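You operate a simulated robot arm through the tools that you are given. There is no shell and no other tool. Be economical: measure what you need, move in short steps, check, and stop when the job is done.

Carry out the task below with a simulated robot arm. There is one attempt and no reset: what you move stays moved.

Task
Level the plate, set the gear housing on it and fit the brass gear.
Fine: blue knob to the middle, then the orange knob till the bubble is in the middle.
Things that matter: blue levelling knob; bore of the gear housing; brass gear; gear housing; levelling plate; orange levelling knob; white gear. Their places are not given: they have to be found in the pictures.

Only the result counts: the job must be done as asked and must still hold three seconds after the hand-in. Knocking over, shifting, dropping, spilling or breaking anything else fails it.

Robot
A 6-joint arm with a two-finger parallel gripper, fixed in place. Base frame: the origin is at the foot of the arm, x ahead of it, y to its left, z up; the work surface is at about z = 0.87. Readings come in m, rad, newtons and seconds.
With the tool pointing down near the work surface it reaches from about 0.26 to 0.68 m from the base axis. Its first joint turns from -1.152 to 1.152 rad. Payload 2.9 kg.
The tool frame sits at the grasp point between the pads (the TCP): z along the fingers, y along the line on which they close. The tips reach 0.03 m beyond it. The gripper opens to 0.11 m. The fingers are 0.02 m wide and 0.01 m thick; the gripper's body (0.048 by 0.112 m) begins 0.055 m behind the TCP.
Orientation is that of the tool frame in the base frame, as a unit quaternion [x, y, z, w]. With the fingers straight down and closing along the base's y, the tool's x points along the base's -x, its y along +y and its z along -z.

Tools
- The arm moves only by the tool servo_tool. Its argument "motion" is a list of rows, each a list of 7 numbers: the shift along the tool's x, y, z in m, then the turn, a rotation vector about the tool's x, y, z in rad, then the finger opening in m, from 0 to 0.11. In form: [[x, y, z, wx, wy, wz, hand], ...]. A call has 1 to 20 rows; each row shifts and turns the commanded pose from where the row before left it, along the tool's axes as they then stand. A row lasts 0.2 s, in which the tool goes at most 0.05 m and 0.15 rad; a call with a longer step from one row to the next is refused whole, and so is a gripper value outside its range. Where a pose cannot be reached the arm comes as near as it can. A force on the tool above 90 N (or 10 N above the force at the start of the call, whichever is more), or a blocked arm, ends the call early, and 0.2 s more pass. The fingers move at their own pace (about 0.108 m/s each) and stop on an object; they squeeze with about 39 N. The grip force told is the motor's: it shows also when the fingers shut on nothing. Time passes only in rows, and 0.2 s behind the last, so rows that do not move let the fingers close. The reply holds the time, the measured pose of the TCP, the force on the tool along the base axes, the opening and the grip force, in the units named above and with some noise, with the torque about the TCP (base axes, N m) and any sound that the robot's microphone picked up.
- Cameras (640 x 400 px; columns grow to the right, rows downward): "scene" is fixed at [0.0721, 0.4291, 1.3881]; the picture's right is [-0.85, -0.52, 0.00], its down [-0.20, 0.33, -0.92] and it looks along [0.48, -0.78, -0.39] (base axes); focal length 337 px, centre (320, 200). "wrist" rides on the gripper at [0.072, 0.017, -0.103] in the tool frame; the picture's right is [-0.23, 0.97, 0.00], its down [-0.76, -0.18, -0.62] and it looks along [-0.61, -0.14, 0.78] (tool axes); focal length 222 px, centre (320, 200).
- camera(camera): a new picture of that camera. No time passes.
- pixel_to_xyz(camera, pixels): there is no depth. For up to 12 entries [column, row, z] of the newest picture of that camera ("zoom" is the newest enlarged one), the place [x, y] in the base frame at which the ray of that pixel passes the height z, good to about 0.003 m, but the place of the scene camera against the robot may be out by one fixed shift of up to 0.025 m in any direction. No time passes.
- enlarge(camera, box): a new picture of the part [left, top, right, bottom] of that camera's present view, enlarged. No time passes.
- sign_off(): hands the job in; it is judged then, once.

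Go step by step. Measure first, check grasps and placings, and put right what went wrong. The budget is 80 turns and 54 pictures, counting those below and the enlarged ones. Unless the task says otherwise, let go and move clear before handing in, and close with one line.

The tools are called after "Request:" as name(argument=value, ...) on one line, values as JSON. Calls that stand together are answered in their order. servo_tool: Moves the arm, as the interface text tells. Its arguments: {"type":"object","properties":{"motion":{"type":"array"}},"required":["motion"]} The other tools are called the same way: camera (camera) takes a picture; pixel_to_xyz (camera, pixels) gives the place at which the rays of pixels pass given heights; enlarge (camera, box) takes an enlarged picture of a part of a camera's view; sign_off () hands the job in.

At the start:

```text
clock: 0.0
tool_pos: [0.3557, -0.1163, 1.181]
orientation: [0.0, 1.0, -0.001, 0.0]
contact_force: [0.1, -1.1, -0.5]
moment: [0.03, -0.03, -0.01]
grip_width: 0.11
gripper_force: 0.1
```

scene: 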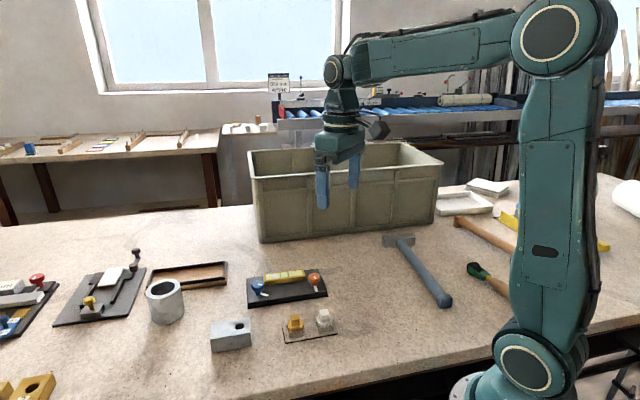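
wrist: 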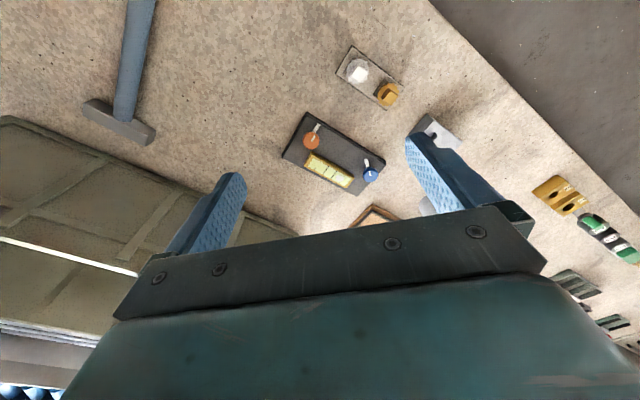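

The pictures show the levelling plate near scene (287,288), the housing at (231,336), and the gears at (294,324) and (324,318). I'll enlarge both views to see the details.

Request:
enlarge(camera="scene", box=[200, 255, 350, 360])

Request:
enlarge(camera="wrist", box=[270, 30, 480, 230])

```text
3.81 times, centred on (275, 308) of scene
```

zoom: 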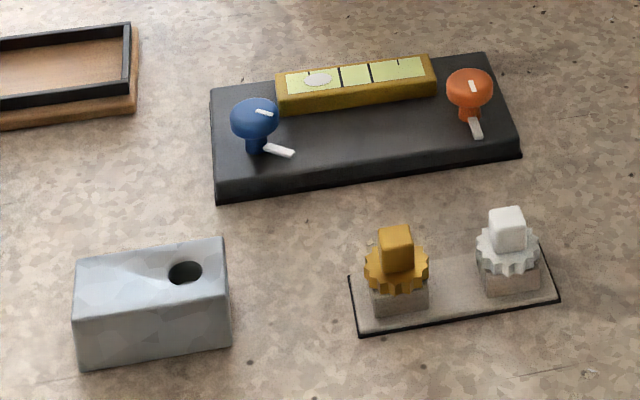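

```text
2.00 times, centred on (375, 130) of wrist
```

zoom: 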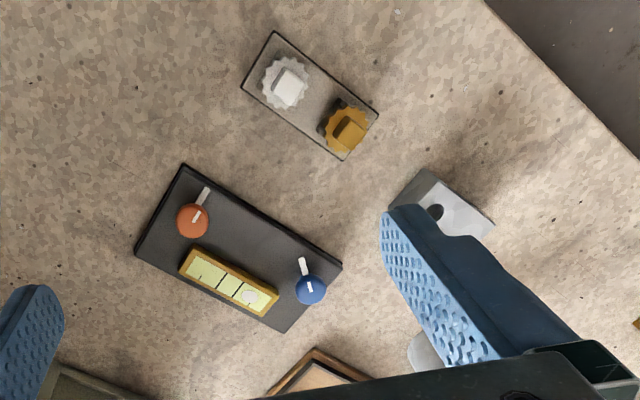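

Each knob has a pointer, and the bubble sits toward the blue side of the vial. I'll get rough positions from the wrist view.

Request:
pixel_to_xyz(camera="zoom", pixels=[[193, 221, 0.92], [310, 288, 0.92], [185, 165, 0.89], [342, 264, 0.89], [135, 250, 0.89], [284, 332, 0.89], [287, 88, 0.92], [350, 130, 0.92], [435, 212, 0.91], [228, 282, 0.905], [425, 170, 0.91], [493, 225, 0.91]])

Request:
camera(camera="scene")

Request:
pixel_to_xyz(camera="scene", pixels=[[315, 278, 0.92], [259, 285, 0.92], [294, 317, 0.92], [324, 311, 0.92], [238, 325, 0.91], [211, 324, 0.91], [249, 319, 0.91], [212, 352, 0.87], [251, 346, 0.87]])

```text
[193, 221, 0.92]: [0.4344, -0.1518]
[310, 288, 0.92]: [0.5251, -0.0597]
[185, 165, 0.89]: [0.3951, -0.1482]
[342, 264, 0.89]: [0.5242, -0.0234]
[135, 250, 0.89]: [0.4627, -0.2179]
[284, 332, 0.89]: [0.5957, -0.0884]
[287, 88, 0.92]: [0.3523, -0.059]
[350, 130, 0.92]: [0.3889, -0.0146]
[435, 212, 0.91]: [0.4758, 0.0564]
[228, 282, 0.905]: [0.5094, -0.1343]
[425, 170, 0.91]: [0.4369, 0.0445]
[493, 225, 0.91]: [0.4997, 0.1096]
```

```text
49 pictures are left
```

scene: 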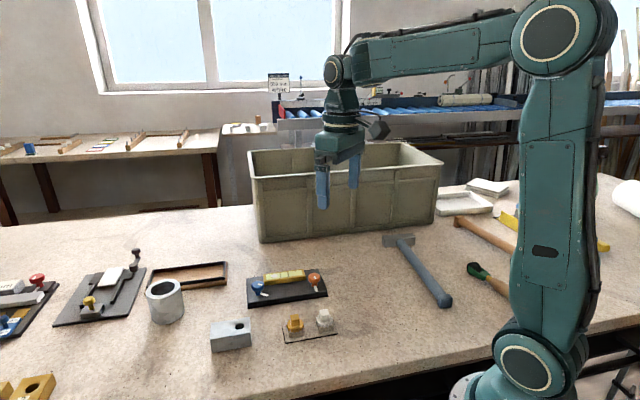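

```text
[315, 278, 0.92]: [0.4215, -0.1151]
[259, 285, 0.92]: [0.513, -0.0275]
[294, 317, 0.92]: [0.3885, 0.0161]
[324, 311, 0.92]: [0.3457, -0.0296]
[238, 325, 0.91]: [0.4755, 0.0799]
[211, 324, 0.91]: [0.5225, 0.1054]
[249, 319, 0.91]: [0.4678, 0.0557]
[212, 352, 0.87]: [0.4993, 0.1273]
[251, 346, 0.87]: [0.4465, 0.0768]
```

The plate's centre is near (0.495,-0.12), with its long axis at about 45°, and the scene camera is offset by roughly 0.03 in y. I'll go lower for a closer look at the knobs.

Request:
servo_tool(motion=[[0.008, 0.015, 0.04, 0, 0, 0, 0.11], [0.008, 0.015, 0.04, 0, 0, 0, 0.11], [0, 0, 0.04, 0, 0, 0, 0.11], [0, 0, 0, 0, 0, 0, 0.11]])

Request:
camera(camera="wrist")

Request:
enlarge(camera="wrist", box=[220, 80, 420, 240])

```text
clock: 1.0
tool_pos: [0.3388, -0.0878, 1.0578]
orientation: [0.0, 1.0, 0.0, 0.0]
contact_force: [-0.5, 0.6, 0.4]
moment: [0.0, 0.02, 0.01]
grip_width: 0.11
gripper_force: 0.0
```

```text
48 pictures are left
```

wrist: 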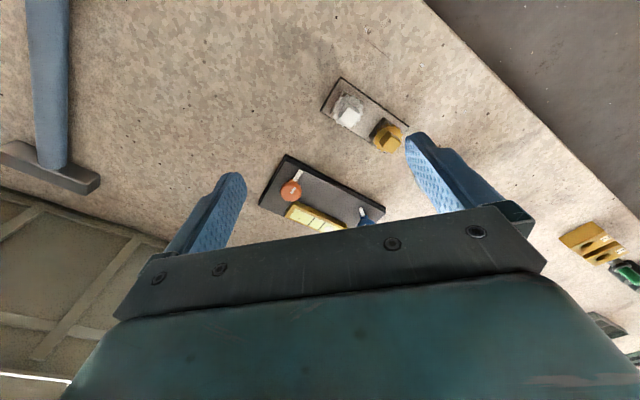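

```text
2.50 times, centred on (320, 160) of wrist
```

zoom: 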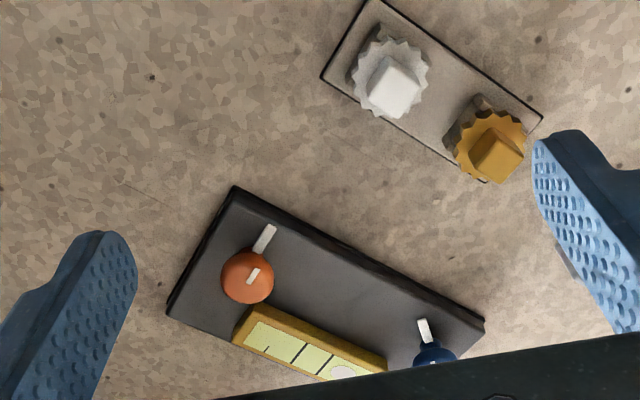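

The gripper body hides the far part of the plate, so I'll move 0.1 m forward.

Request:
servo_tool(motion=[[-0.04, -0.01, 0, 0, 0, 0, 0.11], [-0.04, -0.01, 0, 0, 0, 0, 0.11], [-0.03, 0, 0, 0, 0, 0, 0.11], [0, 0, 0, 0, 0, 0, 0.11]])

Request:
enlarge(camera="wrist", box=[240, 0, 480, 200])

```text
clock: 2.0
tool_pos: [0.4497, -0.1066, 1.0598]
orientation: [0.001, 1.0, 0.0, 0.0]
contact_force: [0.8, -0.3, 0.3]
moment: [0.02, 0.03, 0.03]
grip_width: 0.1099
gripper_force: 0.0
```

```text
2.00 times, centred on (360, 100) of wrist
```

zoom: 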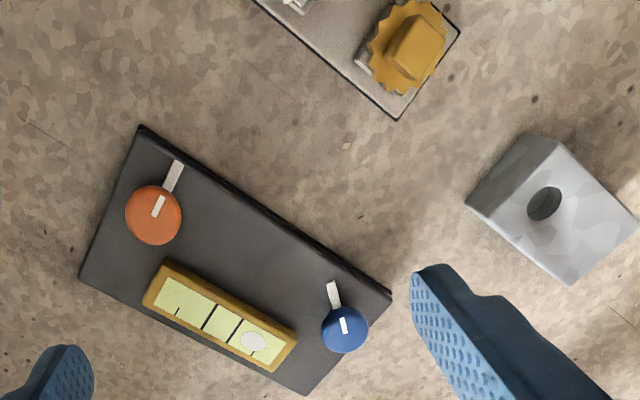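

The knobs, pointers and vial are clear now. I'll measure the pointer directions, knob centres, plate edges, housing and gear.

Request:
pixel_to_xyz(camera="zoom", pixels=[[153, 216, 0.92], [163, 197, 0.92], [166, 190, 0.892], [179, 163, 0.892], [346, 333, 0.92], [341, 318, 0.92], [338, 307, 0.892], [330, 283, 0.892], [141, 126, 0.89], [391, 293, 0.89], [80, 278, 0.89], [306, 394, 0.89]])

Request:
pixel_to_xyz(camera="zoom", pixels=[[153, 215, 0.92], [344, 330, 0.92], [468, 204, 0.91], [570, 285, 0.91], [638, 224, 0.91], [556, 140, 0.91], [544, 203, 0.91], [415, 48, 0.93], [208, 317, 0.905], [235, 330, 0.905], [252, 342, 0.905], [397, 118, 0.875]])

Request:
enlarge(camera="wrist", box=[275, 70, 395, 200])

```text
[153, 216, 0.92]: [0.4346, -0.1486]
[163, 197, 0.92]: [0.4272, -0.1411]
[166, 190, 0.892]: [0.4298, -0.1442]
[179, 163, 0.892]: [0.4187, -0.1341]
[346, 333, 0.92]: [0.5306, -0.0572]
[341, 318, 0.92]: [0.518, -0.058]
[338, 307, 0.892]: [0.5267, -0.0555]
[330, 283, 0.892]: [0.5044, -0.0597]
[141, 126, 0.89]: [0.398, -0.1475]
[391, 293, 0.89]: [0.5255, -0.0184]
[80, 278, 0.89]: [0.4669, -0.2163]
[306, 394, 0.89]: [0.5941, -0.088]
```

```text
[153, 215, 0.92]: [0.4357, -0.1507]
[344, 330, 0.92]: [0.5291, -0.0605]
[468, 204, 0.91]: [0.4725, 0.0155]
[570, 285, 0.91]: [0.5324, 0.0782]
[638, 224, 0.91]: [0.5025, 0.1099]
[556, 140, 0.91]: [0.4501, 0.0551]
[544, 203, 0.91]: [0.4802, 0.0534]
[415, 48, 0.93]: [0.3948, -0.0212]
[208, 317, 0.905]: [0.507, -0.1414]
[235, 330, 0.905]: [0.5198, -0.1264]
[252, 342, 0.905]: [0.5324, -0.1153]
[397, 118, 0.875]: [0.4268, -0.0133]
```

```text
3.08 times, centred on (335, 135) of wrist
```

zoom: 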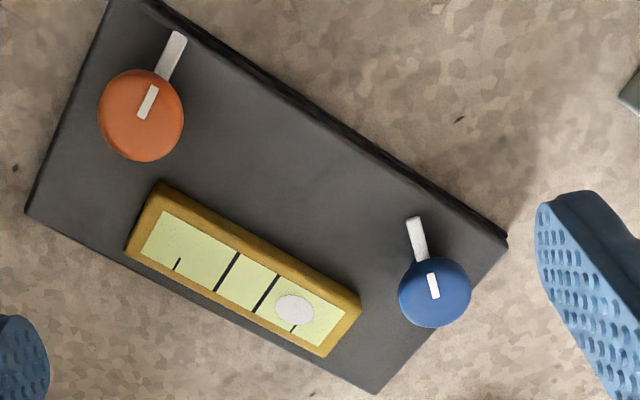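

Both bars run parallel to the lines on their knobs. Orange points at about 136°, perpendicular to the plate, and blue points at about 187°. Before gripping I need heights and clearances, so I'll zoom in closely from the side and measure the vial.

Request:
pixel_to_xyz(camera="zoom", pixels=[[160, 185, 0.905], [125, 248, 0.905], [362, 300, 0.905], [322, 356, 0.905], [435, 292, 0.92], [141, 115, 0.92], [399, 292, 0.92], [471, 292, 0.92], [99, 115, 0.92], [183, 115, 0.92], [420, 256, 0.892], [413, 218, 0.892]])

Request:
enlarge(camera="scene", box=[245, 260, 335, 316])

Request:
pixel_to_xyz(camera="zoom", pixels=[[320, 200, 0.9]])

```text
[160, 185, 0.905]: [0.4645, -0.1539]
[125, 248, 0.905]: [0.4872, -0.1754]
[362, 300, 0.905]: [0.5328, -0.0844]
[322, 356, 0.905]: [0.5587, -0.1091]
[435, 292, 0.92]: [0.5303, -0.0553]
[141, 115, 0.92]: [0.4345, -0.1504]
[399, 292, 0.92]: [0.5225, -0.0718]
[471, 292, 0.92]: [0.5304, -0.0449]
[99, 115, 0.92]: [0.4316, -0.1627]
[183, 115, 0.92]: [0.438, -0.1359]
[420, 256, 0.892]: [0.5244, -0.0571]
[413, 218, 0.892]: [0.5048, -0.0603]
```

```text
7.11 times, centred on (290, 288) of scene
```

zoom: 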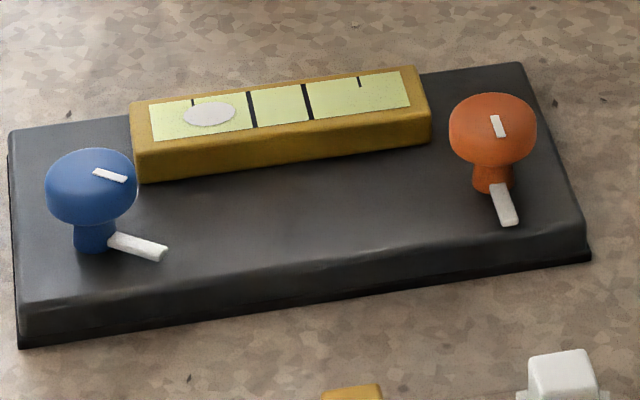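

```text
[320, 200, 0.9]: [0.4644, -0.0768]
```

The knob heads sit about 0.9–0.915 high with low pointer bars, and the blue centre is near (0.529,-0.058). To stay off the vial I'll move above the blue knob, yawing clockwise 38° so the fingers close roughly along the plate.

Request:
servo_tool(motion=[[-0.027, 0.016, 0.02, 0, 0, 0, 0.06], [-0.027, 0.016, 0.02, 0, 0, 0, 0.06], [-0.0253, 0.0166, 0.02, 0, 0, 0, 0.06], [0, 0, 0, 0, 0, 0.1326, 0.06], [0, 0, 0, 0, 0, 0.1326, 0.06], [0, 0, 0, 0, 0, 0.1326, 0.06], [0, 0, 0, 0, 0, 0.1326, 0.05], [0, 0, 0, 0, 0, 0.1326, 0.05], [0, 0, 0, 0, 0, 0, 0.05]])

Request:
camera(camera="wrist")

Request:
enlarge(camera="scene", box=[215, 220, 335, 316])

```text
clock: 4.0
tool_pos: [0.5283, -0.058, 0.9994]
orientation: [0.326, 0.945, 0.0, 0.0]
contact_force: [0.0, 0.0, -0.8]
moment: [-0.01, -0.01, -0.03]
grip_width: 0.0502
gripper_force: 0.0
```

```text
43 pictures are left
```

wrist: 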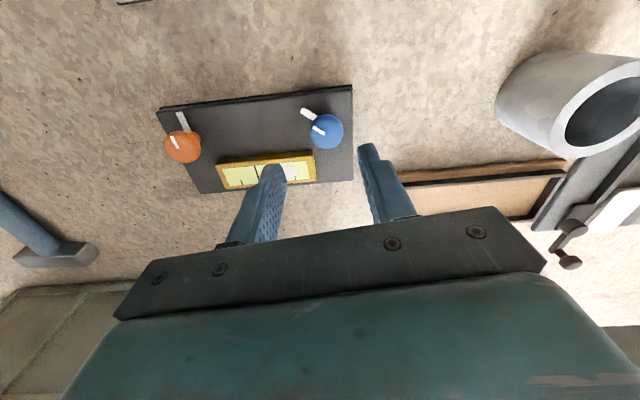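

```text
4.17 times, centred on (275, 268) of scene
```

zoom: 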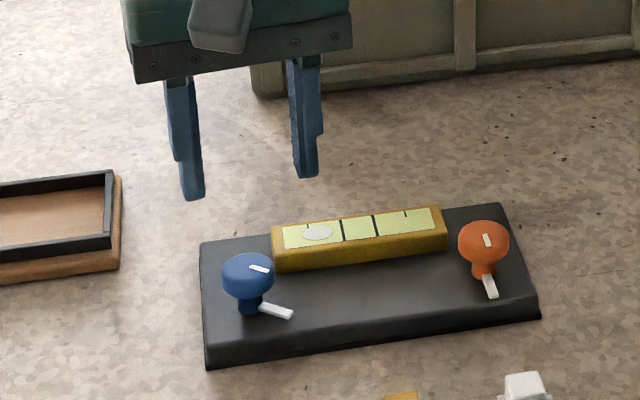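

The blue knob is seen at wrist (326,131), a view from a new place. I'll use it to cross-check the knob's position and height.

Request:
pixel_to_xyz(camera="wrist", pixels=[[326, 131, 0.92], [326, 131, 0.91], [326, 131, 0.9], [182, 147, 0.91], [182, 147, 0.92], [158, 107, 0.885], [353, 85, 0.885], [356, 179, 0.885]])

Request:
enlarge(camera="wrist", box=[270, 80, 400, 180])

Request:
pixel_to_xyz(camera="zoom", pixels=[[320, 200, 0.91]])

```text
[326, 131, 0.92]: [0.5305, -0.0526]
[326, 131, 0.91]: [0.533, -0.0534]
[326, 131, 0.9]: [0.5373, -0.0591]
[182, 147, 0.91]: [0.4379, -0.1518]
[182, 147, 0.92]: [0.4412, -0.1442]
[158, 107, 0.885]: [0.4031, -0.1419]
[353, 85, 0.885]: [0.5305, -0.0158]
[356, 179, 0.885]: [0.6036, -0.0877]
```

```text
4.00 times, centred on (335, 130) of wrist
```

zoom: 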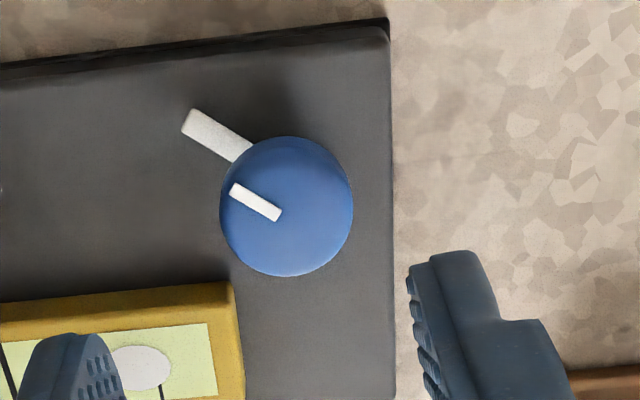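

```text
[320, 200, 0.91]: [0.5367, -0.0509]
```

Combining the two views puts the blue knob at about (0.536,-0.056) with its top near 0.907. I'll lower to just above it and check the centring.

Request:
servo_tool(motion=[[-0.0048, 0.0063, 0.027, 0, 0, 0, 0.05], [0, 0, 0.025, 0, 0, 0, 0.05], [0, 0, 0, 0, 0, 0, 0.05]])

Request:
enlarge(camera="wrist", box=[240, 100, 400, 200])

Request:
enlarge(camera="scene", box=[225, 250, 335, 316])

```text
clock: 4.8
tool_pos: [0.5359, -0.057, 0.9473]
orientation: [0.326, 0.946, 0.0, 0.0]
contact_force: [0.3, 0.1, 0.3]
moment: [0.01, 0.02, 0.01]
grip_width: 0.05
gripper_force: 0.0
```

```text
4.00 times, centred on (320, 150) of wrist
```

zoom: 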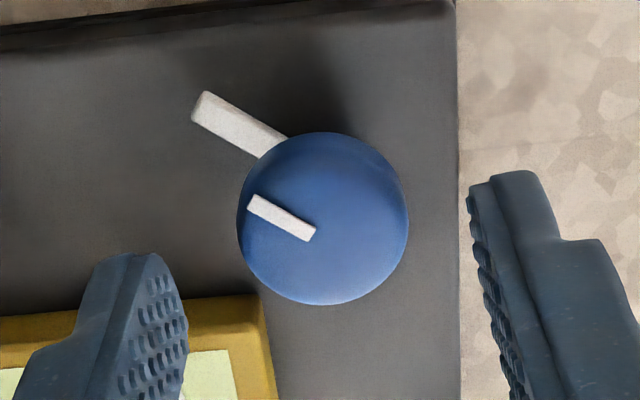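

```text
5.82 times, centred on (280, 283) of scene
```

zoom: 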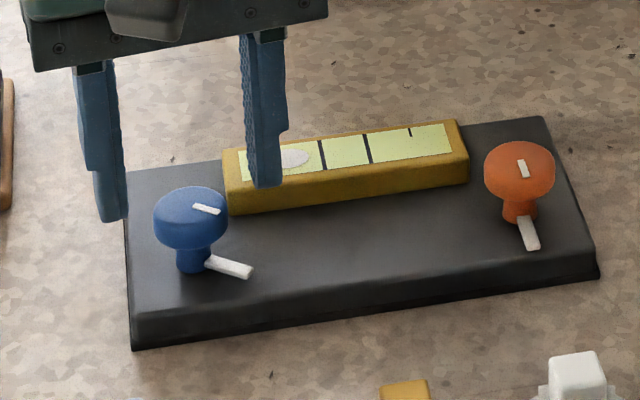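

The knob is centred between the fingers at wrist (320,154), and the vial corner is clear by about 1 cm. I'll descend 0.024 and close.

Request:
servo_tool(motion=[[0, 0, 0.012, 0, 0, 0, 0.05], [0, 0.001, 0.012, 0, 0, 0, 0.05], [0, 0, 0, 0, 0, 0, 0.038], [0, 0, 0, 0, 0, 0, 0.028], [0, 0, 0, 0, 0, 0, 0.022], [0, 0, 0, 0, 0, 0, 0.022]])

Request:
enlarge(camera="scene", box=[225, 250, 335, 316])

```text
clock: 6.2
tool_pos: [0.5348, -0.0584, 0.9236]
orientation: [0.327, 0.945, 0.0, -0.002]
contact_force: [-5.8, -8.8, 0.1]
moment: [-0.26, 0.08, 0.0]
grip_width: 0.0292
gripper_force: 39.0
```

```text
5.82 times, centred on (280, 283) of scene
```

zoom: 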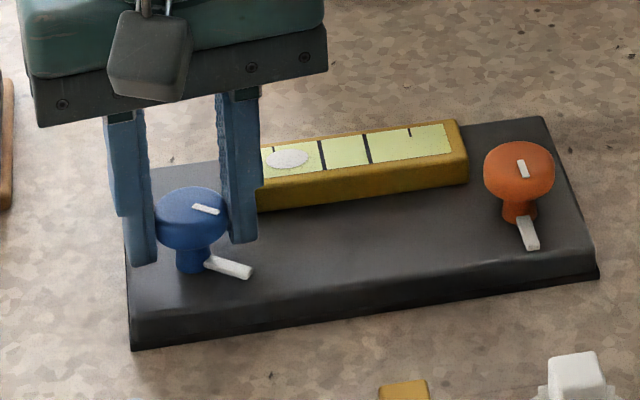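

The knob is gripped at width 0.029, with about 10 N of side load from a 1.8 mm offset. I'll relax that offset and turn 0.45 rad clockwise.

Request:
servo_tool(motion=[[0, -0.0018, 0, 0, 0, 0, 0.022], [0, 0, 0, 0, 0, 0.09, 0.022], [0, 0, 0, 0, 0, 0.09, 0.022], [0, 0, 0, 0, 0, 0.09, 0.022], [0, 0, 0, 0, 0, 0.09, 0.022], [0, 0, 0, 0, 0, 0.09, 0.022], [0, 0, 0, 0, 0, 0, 0.022]])

Request:
enlarge(camera="scene", box=[225, 250, 335, 316])

Request:
enlarge(camera="wrist", box=[160, 80, 400, 200])

```text
clock: 7.8
tool_pos: [0.5355, -0.056, 0.9237]
orientation: [0.529, 0.849, -0.001, -0.001]
contact_force: [-2.6, -6.0, -0.6]
moment: [-0.17, 0.19, -0.03]
grip_width: 0.0292
gripper_force: 38.9
```

```text
5.82 times, centred on (280, 283) of scene
```

zoom: 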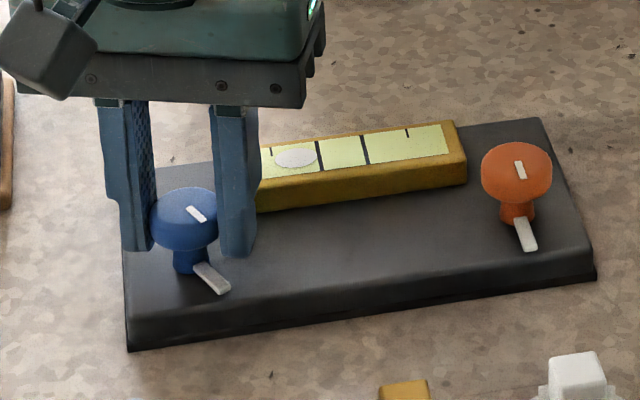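

```text
2.67 times, centred on (280, 140) of wrist
```

zoom: 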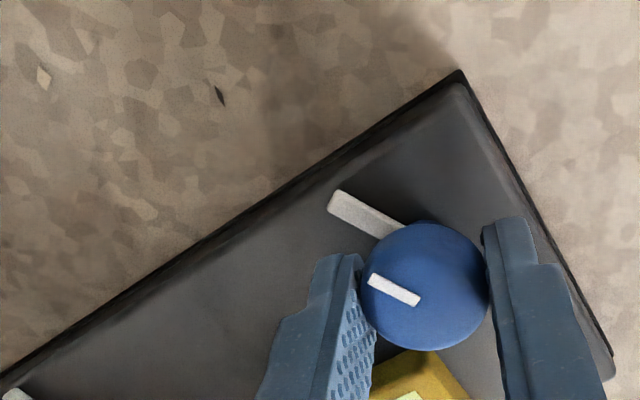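

The bar turns with the knob and the bubble has started moving towards the middle. I'll turn 0.45 rad more.

Request:
servo_tool(motion=[[0, 0, 0, 0, 0, 0.09, 0.022], [0, 0, 0, 0, 0, 0.09, 0.022], [0, 0, 0, 0, 0, 0.09, 0.022], [0, 0, 0, 0, 0, 0.09, 0.022], [0, 0, 0, 0, 0, 0.09, 0.022], [0, 0, 0, 0, 0, 0, 0.022]])

Request:
enlarge(camera="scene", box=[225, 250, 335, 316])

Request:
enlarge(camera="wrist", box=[160, 80, 400, 200])

```text
clock: 9.2
tool_pos: [0.5356, -0.0562, 0.9254]
orientation: [0.705, 0.709, -0.001, 0.0]
contact_force: [-2.7, -1.8, 0.1]
moment: [0.82, 0.05, -0.06]
grip_width: 0.0289
gripper_force: 38.6
```

```text
5.82 times, centred on (280, 283) of scene
```

zoom: 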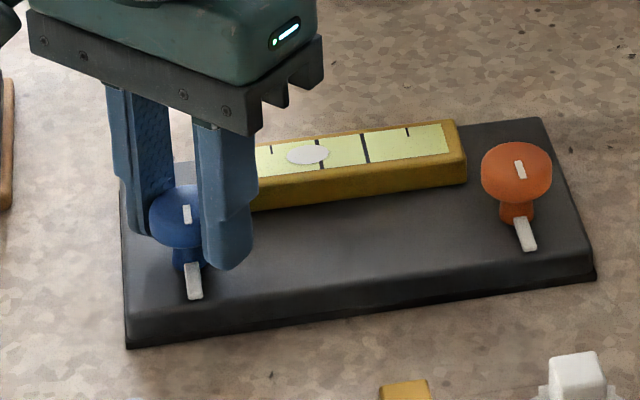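

```text
2.67 times, centred on (280, 140) of wrist
```

zoom: 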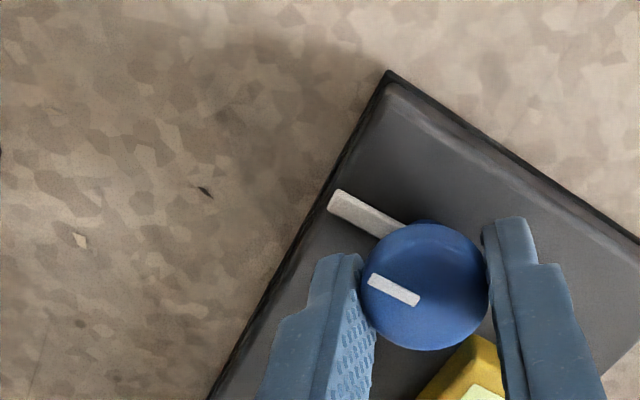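

The bar now looks nearly perpendicular to the plate. I'll measure it against the plate's edges.

Request:
pixel_to_xyz(camera="zoom", pixels=[[388, 72, 0.88], [632, 236, 0.88], [388, 72, 0.88], [215, 385, 0.88], [335, 198, 0.885], [395, 230, 0.885], [369, 281, 0.907], [419, 299, 0.907], [335, 198, 0.885], [395, 230, 0.885]])

```text
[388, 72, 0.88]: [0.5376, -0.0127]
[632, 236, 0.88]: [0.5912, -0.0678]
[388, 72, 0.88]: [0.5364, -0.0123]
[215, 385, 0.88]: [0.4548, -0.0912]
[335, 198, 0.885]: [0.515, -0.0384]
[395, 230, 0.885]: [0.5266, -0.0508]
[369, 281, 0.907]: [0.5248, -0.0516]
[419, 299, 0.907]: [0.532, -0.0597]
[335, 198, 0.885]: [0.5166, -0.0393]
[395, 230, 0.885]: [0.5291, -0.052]
```

The bar reads about 133–134.5° and the short edge about 134°, so blue is in the middle. I'll let go, rise, and move to the orange knob at about (0.441,-0.149), yawing back.

Request:
servo_tool(motion=[[0, 0, 0, 0, 0, 0, 0.045], [0, 0, 0, 0, 0, 0, 0.05], [0, 0, -0.02, 0, 0, 0, 0.05], [0, 0, -0.02, 0, 0, 0, 0.05], [-0.0231, -0.0236, 0, 0, 0, 0, 0.05], [-0.0231, -0.0236, 0, 0, 0, 0, 0.05], [-0.0231, -0.0236, 0, 0, 0, 0, 0.05], [-0.0231, -0.0236, 0, 0, 0, 0, 0.05], [0, 0, 0, 0, 0, -0.1326, 0.05], [0, 0, 0, 0, 0, -0.1326, 0.05], [0, 0, 0, 0, 0, -0.1326, 0.05], [0, 0, 0, 0, 0, -0.1326, 0.05], [0, 0, 0, 0, 0, -0.1326, 0.05], [0, 0, 0, 0, 0, 0, 0.05]])

Request:
enlarge(camera="wrist", box=[240, 80, 400, 180])

Request:
enlarge(camera="scene", box=[225, 250, 335, 316])

```text
clock: 12.2
tool_pos: [0.4412, -0.1498, 0.9638]
orientation: [0.434, 0.901, 0.0, 0.001]
contact_force: [-0.3, 0.4, 0.3]
moment: [-0.01, 0.0, 0.04]
grip_width: 0.0498
gripper_force: 0.1
```

```text
4.00 times, centred on (320, 130) of wrist
```

zoom: 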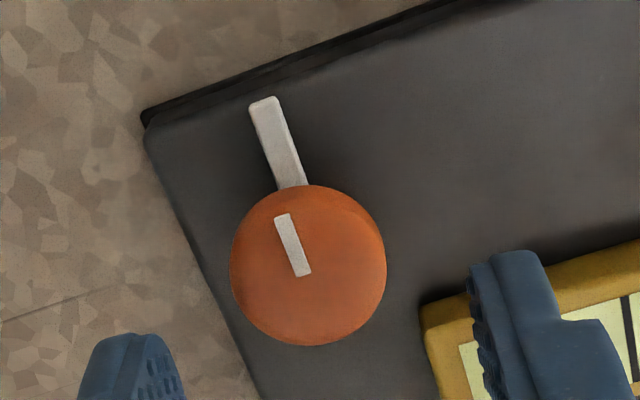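

```text
5.82 times, centred on (280, 283) of scene
```

zoom: 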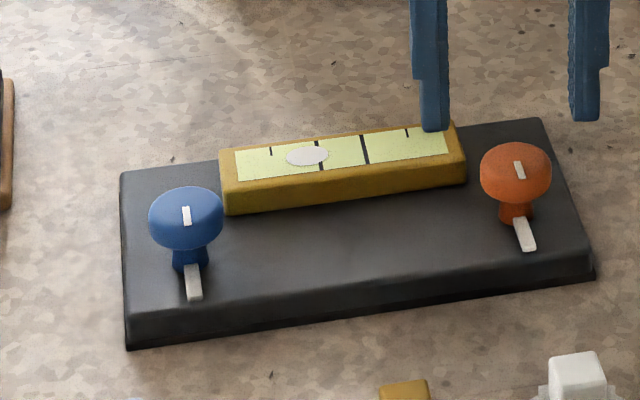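

The bubble sits at scene-zoom (307,155) and must reach about x=342, between the two full lines. The orange knob is off by (-0.0007,-0.0018) in the tool frame, so I'll correct, descend and grip.

Request:
servo_tool(motion=[[-0.0007, -0.0019, 0.02, 0, 0, 0, 0.05], [0, 0, 0.02, 0, 0, 0, 0.05], [0, 0, 0, 0, 0, 0, 0.038], [0, 0, 0, 0, 0, 0, 0.028], [0, 0, 0, 0, 0, 0, 0.022], [0, 0, 0, 0, 0, 0, 0.022]])

```text
clock: 13.6
tool_pos: [0.4406, -0.152, 0.9237]
orientation: [0.436, 0.9, 0.001, -0.001]
contact_force: [-2.9, -4.2, 0.5]
moment: [-0.31, -0.15, 0.05]
grip_width: 0.0291
gripper_force: 39.0
```

The grip is good, with only a light side force. I'll turn 0.45 rad counter-clockwise and watch the bubble.

Request:
servo_tool(motion=[[0, -0.0008, 0, 0, 0, -0.09, 0.022], [0, 0, 0, 0, 0, -0.09, 0.022], [0, 0, 0, 0, 0, -0.09, 0.022], [0, 0, 0, 0, 0, -0.09, 0.022], [0, 0, 0, 0, 0, -0.09, 0.022], [0, 0, 0, 0, 0, 0, 0.022]])

Request:
enlarge(camera="scene", box=[225, 250, 335, 316])

```text
clock: 15.0
tool_pos: [0.4413, -0.1517, 0.9228]
orientation: [0.222, 0.975, 0.0, 0.0]
contact_force: [5.1, 3.7, 0.6]
moment: [0.07, -0.05, 0.01]
grip_width: 0.0293
gripper_force: 39.6
```

```text
5.82 times, centred on (280, 283) of scene
```

zoom: 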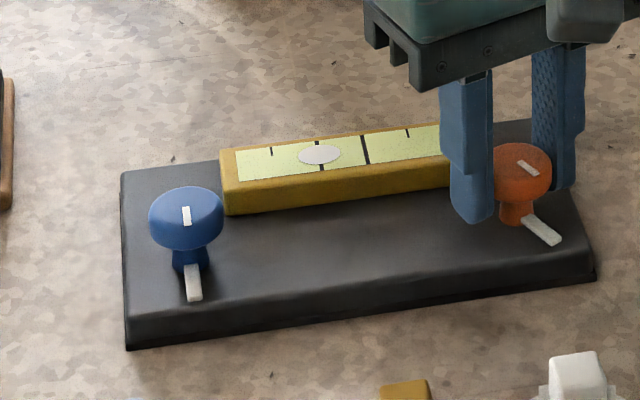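

The bubble moved from 308 to about 319, and the middle is about 341. I'll turn another 0.8 rad the same way.

Request:
servo_tool(motion=[[0, 0, 0, 0, 0, -0.1, 0.022], [0, 0, 0, 0, 0, -0.1, 0.022], [0, 0, 0, 0, 0, -0.1, 0.022], [0, 0, 0, 0, 0, -0.1, 0.022], [0, 0, 0, 0, 0, -0.1, 0.022], [0, 0, 0, 0, 0, -0.1, 0.022], [0, 0, 0, 0, 0, -0.1, 0.022], [0, 0, 0, 0, 0, -0.1, 0.022], [0, 0, 0, 0, 0, 0, 0.022]])

Request:
enlarge(camera="scene", box=[255, 262, 315, 300])

```text
clock: 17.0
tool_pos: [0.4405, -0.1511, 0.924]
orientation: [-0.175, 0.985, -0.001, 0.0]
contact_force: [0.1, 1.5, 0.5]
moment: [0.18, -0.2, 0.03]
grip_width: 0.0291
gripper_force: 38.8
```

```text
10.53 times, centred on (285, 281) of scene
```

zoom: 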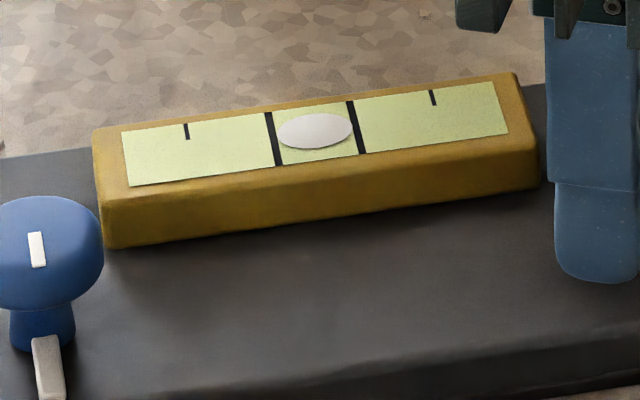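

The bubble at (315,130) lies between the lines at about 272 and 353, so it is centred. I'll release, rise, and check it again.

Request:
servo_tool(motion=[[0, 0, 0, 0, 0, 0, 0.045], [0, 0, 0, 0, 0, 0, 0.05], [0, 0, -0.04, 0, 0, 0, 0.05], [0, 0, -0.04, 0, 0, 0, 0.06], [0, 0, -0.04, 0, 0, 0, 0.06], [0, 0, -0.02, 0, 0, 0, 0.06], [0, 0, 0, 0, 0, 0, 0.06]])

Request:
enlarge(camera="scene", box=[255, 262, 315, 300])

Request:
enlarge(camera="wrist", box=[240, 60, 400, 160])

```text
clock: 18.6
tool_pos: [0.4394, -0.1515, 1.0652]
orientation: [-0.173, 0.985, 0.0, 0.0]
contact_force: [0.0, 0.1, 0.8]
moment: [-0.02, 0.0, 0.03]
grip_width: 0.0598
gripper_force: 0.0
```

```text
10.53 times, centred on (285, 281) of scene
```

zoom: 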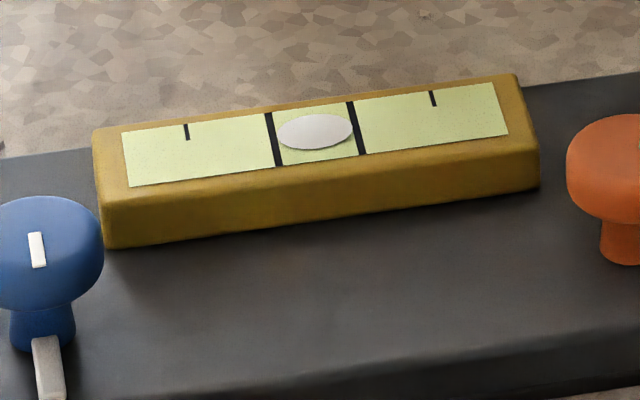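

```text
4.00 times, centred on (320, 110) of wrist
```

zoom: 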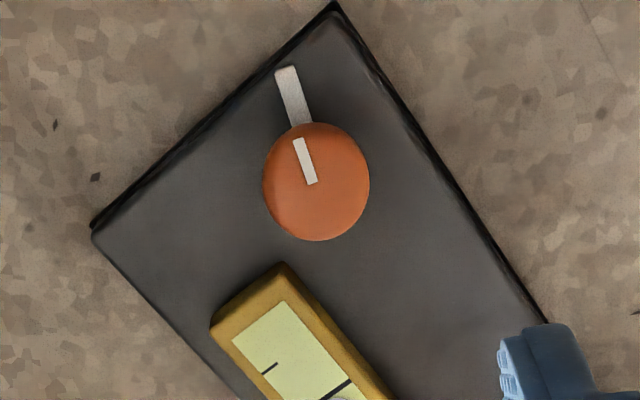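

The level holds at rest. Next is the housing: I'll move above it at about (0.492,0.065) with the fingers closing across its short side.

Request:
servo_tool(motion=[[0, 0, 0, 0, 0, -0.1453, 0.08], [0, 0, 0, 0, 0, -0.1453, 0.08], [0, 0, 0, 0, 0, -0.1453, 0.08], [-0.0317, 0.0193, 0.0, 0, 0, 0, 0.08], [-0.0317, 0.0193, 0.0, 0, 0, 0, 0.08], [-0.0317, 0.0193, 0.0, 0, 0, 0, 0.08], [-0.0317, 0.0193, 0.0, 0, 0, 0, 0.08], [-0.0317, 0.0193, 0.0, 0, 0, 0, 0.08], [-0.0317, 0.0193, 0.02, 0, 0, 0, 0.08], [0, 0, 0, 0, 0, 0, 0.08]])

Request:
enlarge(camera="wrist", box=[220, 50, 420, 175])

```text
clock: 20.8
tool_pos: [0.493, 0.0646, 1.0459]
orientation: [-0.383, 0.924, 0.001, 0.0]
contact_force: [0.3, -0.5, -0.4]
moment: [0.01, 0.0, -0.02]
grip_width: 0.0799
gripper_force: 0.0
```

```text
3.20 times, centred on (320, 112) of wrist
```

zoom: 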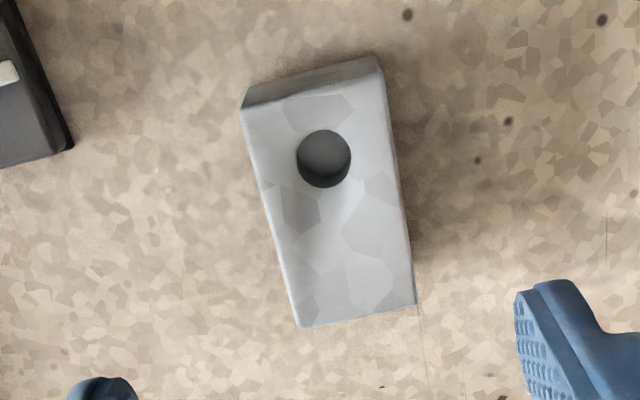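

In the tool frame the housing's top spans x -0.0425..0.032 and y -0.016..0.0266, and it is well aligned. The bore is near (0.012,0.005), so I'll centre, go down and verify before gripping.

Request:
servo_tool(motion=[[-0.005, 0.0053, 0.03, 0, 0, 0, 0.075], [0, 0, 0.03, 0, 0, 0, 0.075], [0, 0, 0.035, 0, 0, 0, 0.075], [0, 0, 0, 0, 0, 0, 0.075]])

Request:
enlarge(camera="wrist", box=[180, 50, 460, 225])

```text
clock: 21.8
tool_pos: [0.4924, 0.0717, 0.9483]
orientation: [-0.383, 0.924, 0.0, 0.0]
contact_force: [0.5, 0.3, -1.4]
moment: [-0.01, -0.03, 0.02]
grip_width: 0.075
gripper_force: 0.0
```

```text
2.29 times, centred on (320, 138) of wrist
```

zoom: 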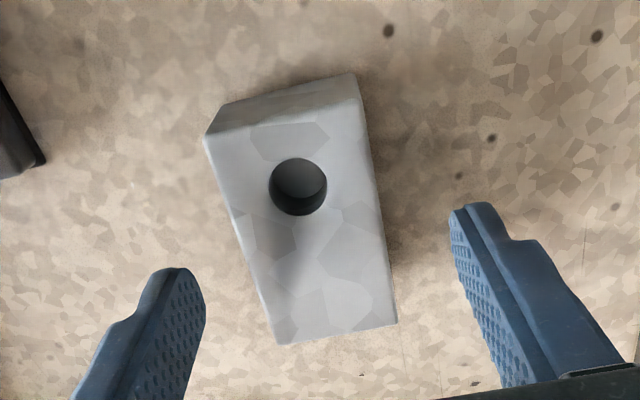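

The housing is centred to about 1 mm and its top at 0.91 is confirmed. I'll make the small correction, lower to 0.917 and grip.

Request:
servo_tool(motion=[[0.001, -0.0014, 0.016, 0, 0, 0, 0.075], [0, 0, 0.015, 0, 0, 0, 0.075], [0, 0, 0, 0, 0, 0, 0.055], [0, 0, 0, 0, 0, 0, 0.04], [0, 0, 0, 0, 0, 0, 0.03], [0, 0, 0, 0, 0, 0, 0.03]])

```text
clock: 23.2
tool_pos: [0.4923, 0.0702, 0.9182]
orientation: [-0.383, 0.924, 0.0, 0.0]
contact_force: [1.6, -0.6, -0.7]
moment: [0.05, -0.1, -0.05]
grip_width: 0.0459
gripper_force: 39.4
```

The housing is gripped at width 0.046. The two knob grips place the knob line at 44.9°, with its midpoint at (0.488,-0.1037). I'll lift, carry it to (0.4855,-0.1012) in front of the vial, and check there.

Request:
servo_tool(motion=[[0, 0, -0.015, 0, 0, 0, 0.03], [0, 0, -0.035, 0, 0, 0, 0.03], [0, 0, -0.035, 0, 0, 0, 0.03], [0.0252, -0.0233, 0, 0, 0, 0, 0.03], [0.0252, -0.0233, 0, 0, 0, 0, 0.03], [0.0252, -0.0233, 0, 0, 0, 0, 0.03], [0.0252, -0.0233, 0, 0, 0, 0, 0.03], [0.0252, -0.0232, 0, 0, 0, 0, 0.03], [0, 0, 0.02, 0, 0, 0, 0.03], [0, 0, 0.0, 0, 0, 0, 0.03]])

Request:
enlarge(camera="wrist", box=[180, 50, 460, 225])

Request:
enlarge(camera="scene", box=[225, 240, 335, 306])

```text
clock: 25.4
tool_pos: [0.4852, -0.1026, 0.9819]
orientation: [-0.383, 0.924, -0.001, 0.0]
contact_force: [0.0, -0.6, -2.8]
moment: [0.01, 0.02, 0.01]
grip_width: 0.0459
gripper_force: 39.1
```

```text
2.29 times, centred on (320, 138) of wrist
```

zoom: 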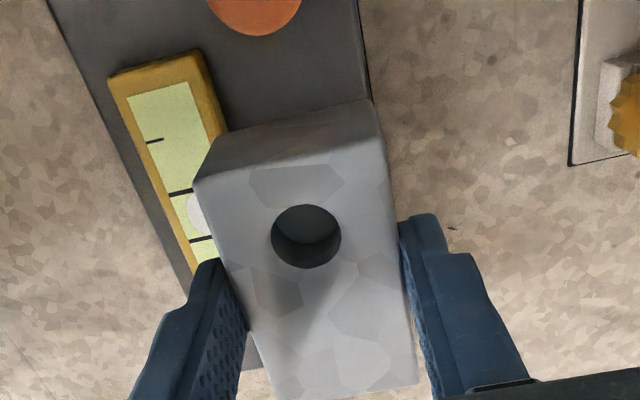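

```text
5.82 times, centred on (280, 273) of scene
```

zoom: 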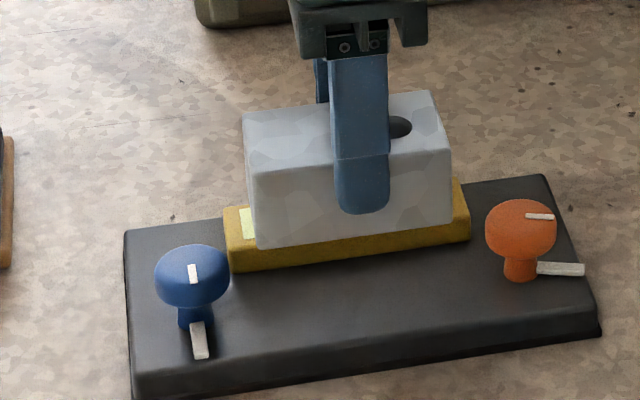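

The housing is over the free strip, with about 7 mm to the vial and 2.5 mm to the near edge. I'll shift 3 mm towards the vial and lower most of the way.

Request:
servo_tool(motion=[[0, -0.003, 0, 0, 0, 0, 0.03], [0, 0, 0.02, 0, 0, 0, 0.03], [0, 0, 0.02, 0, 0, 0, 0.03], [0, 0, 0.005, 0, 0, 0, 0.03], [0, 0, 0, 0, 0, 0, 0.03]])

Request:
enlarge(camera="scene", box=[225, 240, 335, 306])

```text
clock: 26.6
tool_pos: [0.4888, -0.1032, 0.9374]
orientation: [-0.383, 0.924, 0.0, 0.0]
contact_force: [-0.9, -0.2, -3.8]
moment: [0.0, 0.04, 0.0]
grip_width: 0.0455
gripper_force: 39.5
```

```text
5.82 times, centred on (280, 273) of scene
```

zoom: 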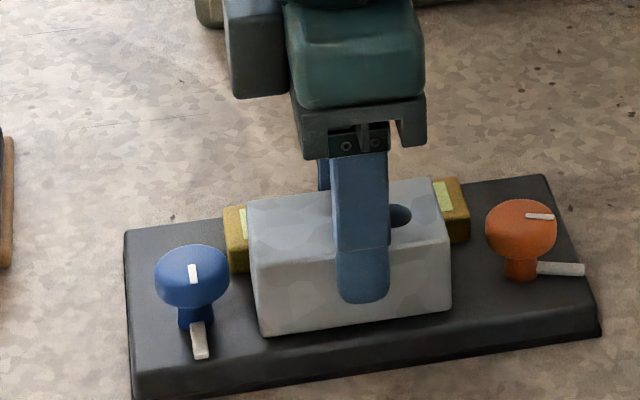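

It is still hanging free (Fz about -3.8 N) and close to the plate. I'll lower in 1.5 mm steps.

Request:
servo_tool(motion=[[0, 0, 0.0015, 0, 0, 0, 0.03], [0, 0, 0.0015, 0, 0, 0, 0.03], [0, 0, 0.0015, 0, 0, 0, 0.03], [0, 0, 0, 0, 0, 0, 0.03]])

```text
clock: 27.6
tool_pos: [0.4878, -0.1046, 0.9326]
orientation: [-0.383, 0.924, 0.001, 0.0]
contact_force: [0.9, -0.7, -3.3]
moment: [0.03, -0.02, 0.01]
grip_width: 0.046
gripper_force: 38.8
```

There is no contact yet, so I'll continue.

Request:
servo_tool(motion=[[0, 0, 0.001, 0, 0, 0, 0.03], [0, 0, 0.001, 0, 0, 0, 0.03], [0, 0, 0.001, 0, 0, 0, 0.03], [0, 0, 0, 0, 0, 0, 0.03]])

```text
clock: 28.6
tool_pos: [0.4883, -0.1042, 0.9315]
orientation: [-0.382, 0.924, -0.001, 0.002]
contact_force: [-6.3, 0.9, 29.8]
moment: [0.36, 0.26, -0.05]
grip_width: 0.0461
gripper_force: 39.5
```

It is seated with about 30 N of contact at z 0.9315. I'll back off 1 mm, open gently, rise and look.

Request:
servo_tool(motion=[[0, 0, -0.001, 0, 0, 0, 0.03], [0, 0, 0, 0, 0, 0, 0.05], [0, 0, 0, 0, 0, 0, 0.056], [0, 0, 0, 0, 0, 0, 0.056], [0, 0, -0.03, 0, 0, 0, 0.056], [0, 0, -0.04, 0, 0, 0, 0.056], [0, 0, -0.04, 0, 0, 0, 0.056], [0, 0, 0, 0, 0, 0, 0.056]])

Request:
enlarge(camera="wrist", box=[220, 40, 420, 165])

Request:
enlarge(camera="scene", box=[240, 255, 340, 345])

```text
clock: 30.4
tool_pos: [0.4883, -0.1036, 1.0431]
orientation: [-0.383, 0.924, 0.0, 0.0]
contact_force: [-0.3, 0.3, -0.1]
moment: [0.02, -0.03, 0.0]
grip_width: 0.056
gripper_force: 0.1
```

```text
3.20 times, centred on (320, 102) of wrist
```

zoom: 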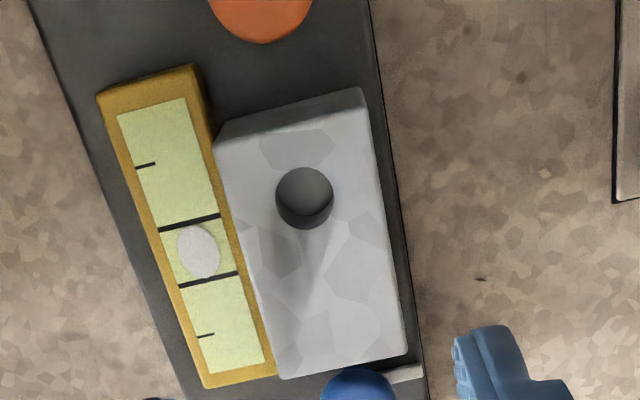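

```text
4.44 times, centred on (290, 300) of scene
```

zoom: 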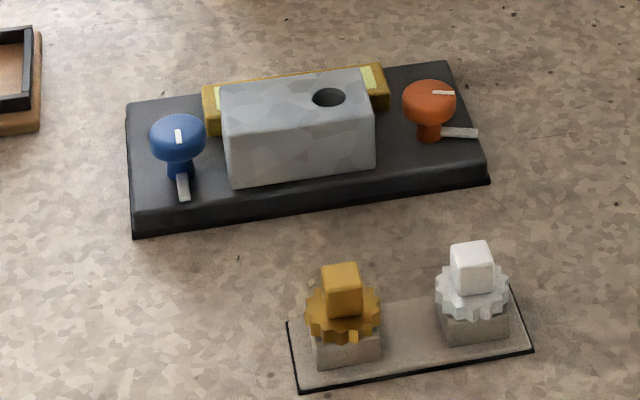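

The housing sits flat beside the vial, and the bubble is still centred between the lines. I'll hover over the bore to fix its position precisely.

Request:
servo_tool(motion=[[0.0155, 0, 0.02, 0, 0, 0, 0.056], [0, 0, 0.03, 0, 0, 0, 0.056], [0, 0, 0, 0, 0, 0, 0.056], [0, 0, 0, 0, 0, 0, 0.056]])

Request:
enlarge(camera="wrist", box=[240, 90, 400, 190])

```text
clock: 31.4
tool_pos: [0.476, -0.1149, 0.992]
orientation: [-0.383, 0.924, 0.001, 0.0]
contact_force: [0.6, -0.3, 0.2]
moment: [0.01, 0.03, -0.01]
grip_width: 0.0558
gripper_force: 0.1
```

```text
4.00 times, centred on (320, 140) of wrist
```

zoom: 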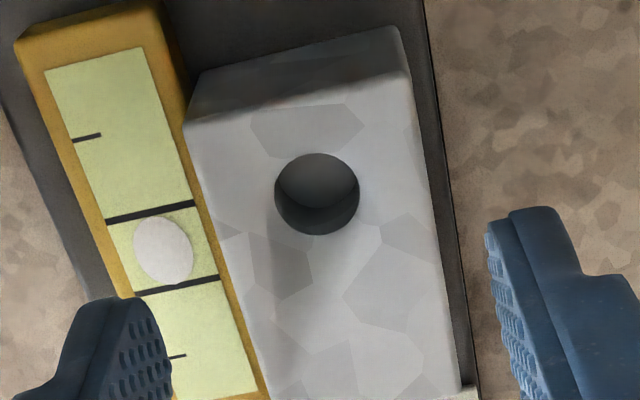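

The bore is almost exactly under the TCP, but its tool-x position depends on the assumed top height. I'll yaw 90° in place and look again to resolve that.

Request:
servo_tool(motion=[[0, 0, 0, 0, 0, 0.1428, 0.056], [0, 0, 0, 0, 0, 0.1428, 0.056], [0, 0, 0, 0, 0, 0.1428, 0.056], [0, 0, 0, 0, 0, 0.1428, 0.056], [0, 0, 0, 0, 0, 0.1428, 0.056], [0, 0, 0, 0, 0, 0.1428, 0.056], [0, 0, 0, 0, 0, 0.1428, 0.056], [0, 0, 0, 0, 0, 0.1428, 0.056], [0, 0, 0, 0, 0, 0.1428, 0.056], [0, 0, 0, 0, 0, 0.1428, 0.056], [0, 0, 0, 0, 0, 0.1428, 0.056], [0, 0, 0, 0, 0, 0, 0.056]])

Request:
enlarge(camera="wrist", box=[240, 90, 400, 190])

```text
clock: 34.0
tool_pos: [0.4774, -0.1144, 0.9919]
orientation: [0.383, 0.924, 0.0, 0.0]
contact_force: [1.0, -0.5, -0.2]
moment: [-0.01, 0.0, 0.05]
grip_width: 0.0557
gripper_force: 0.0
```

```text
4.00 times, centred on (320, 140) of wrist
```

zoom: 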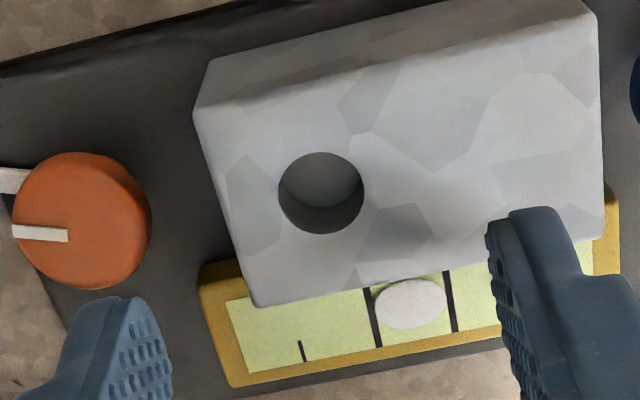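

Combining both views puts the bore just 0.7 mm along +y of the present TCP. Now I'll move over the brass gear, near (0.395,-0.02).

Request:
servo_tool(motion=[[0, 0, -0.04, 0, 0, 0, 0.056], [0.0417, 0.0028, 0, 0, 0, 0, 0.056], [0.0417, 0.0028, 0, 0, 0, 0, 0.056], [0.0416, 0.0029, 0, 0, 0, 0, 0.056], [0, 0, 0, 0, 0, 0, 0.056], [0, 0, 0, 0, 0, 0, 0.056]])

Request:
enlarge(camera="wrist", box=[220, 40, 420, 165])

```text
clock: 35.4
tool_pos: [0.3957, -0.0222, 1.0323]
orientation: [0.383, 0.924, 0.001, 0.001]
contact_force: [-0.2, 0.8, 0.8]
moment: [-0.02, -0.02, -0.01]
grip_width: 0.0561
gripper_force: 0.0
```

```text
3.20 times, centred on (320, 102) of wrist
```

zoom: 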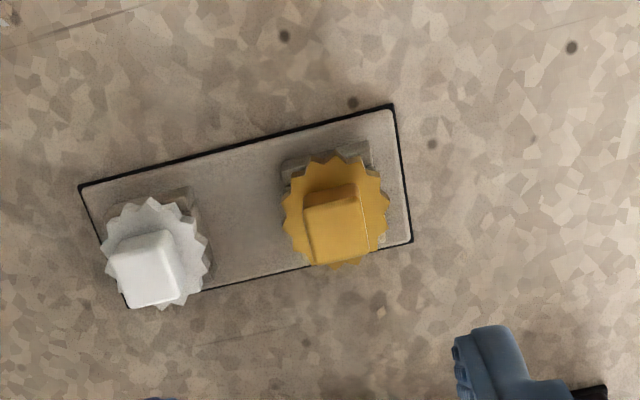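

The handle's top centre is at zoom (340,232), roughly (0.0075,0.0086) from the TCP. I'll centre on it, come down to z≈0.975 and look again.

Request:
servo_tool(motion=[[0.0075, 0.0086, 0.02, 0, 0, 0, 0.056], [0, 0, 0.037, 0, 0, 0, 0.056], [0, 0, 0, 0, 0, 0, 0.056], [0, 0, 0, 0, 0, 0, 0.056]])

Request:
enlarge(camera="wrist", box=[240, 90, 400, 190])

Request:
enlarge(camera="scene", box=[270, 290, 345, 345])

```text
clock: 36.4
tool_pos: [0.3955, -0.0098, 0.9747]
orientation: [0.383, 0.924, -0.001, 0.0]
contact_force: [0.0, 0.5, 0.4]
moment: [-0.01, -0.03, -0.01]
grip_width: 0.0558
gripper_force: 0.0
```

```text
4.00 times, centred on (320, 140) of wrist
```

zoom: 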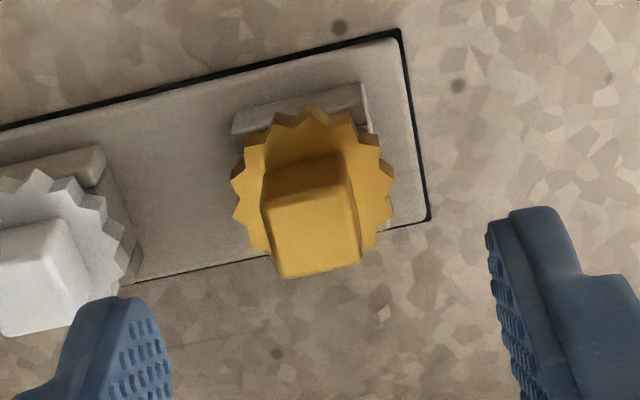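

```text
7.27 times, centred on (308, 318) of scene
```

zoom: 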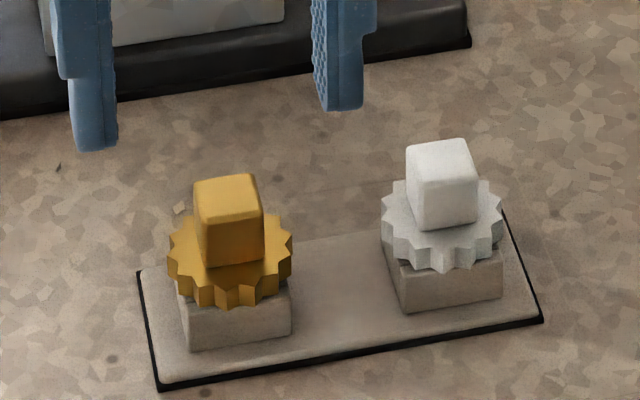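

The handle is off by about (-0.0016,-0.001), with its top near 0.92 and the gear disc top near 0.897. I'll correct, narrow the opening to stay off the white gear, and descend to 0.933 to grip.

Request:
servo_tool(motion=[[-0.0016, -0.001, 0, 0, 0, 0, 0.04], [0, 0, 0.02, 0, 0, 0, 0.036], [0, 0, 0.0215, 0, 0, 0, 0.036], [0, 0, 0, 0, 0, 0, 0.036]])

Request:
enlarge(camera="scene", box=[270, 285, 345, 340])

Request:
enlarge(camera="wrist", box=[240, 100, 400, 200])

```text
clock: 37.4
tool_pos: [0.3952, -0.011, 0.9324]
orientation: [0.383, 0.924, 0.001, 0.0]
contact_force: [-0.7, 0.1, -0.5]
moment: [-0.05, 0.0, 0.01]
grip_width: 0.0362
gripper_force: 0.0
```

```text
7.27 times, centred on (308, 312) of scene
```

zoom: 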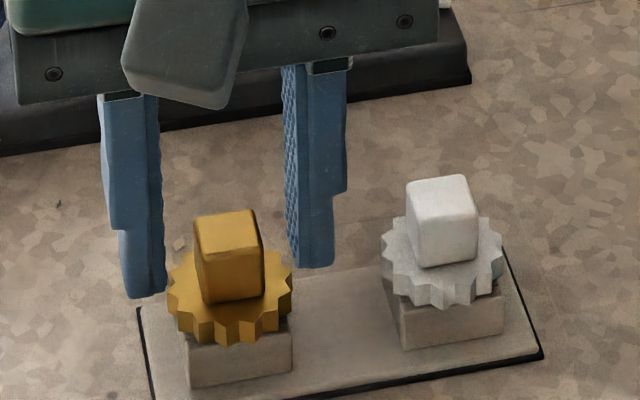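

```text
4.00 times, centred on (320, 150) of wrist
```

zoom: 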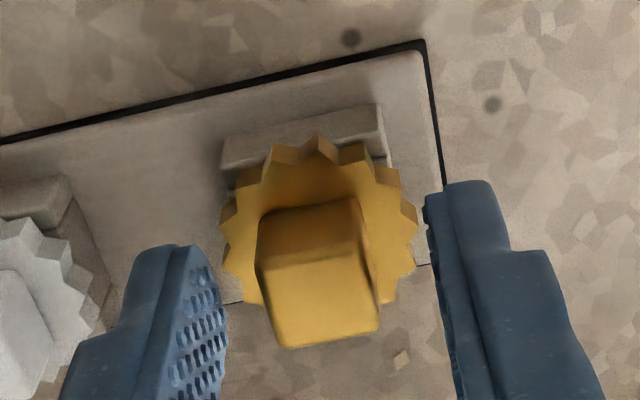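

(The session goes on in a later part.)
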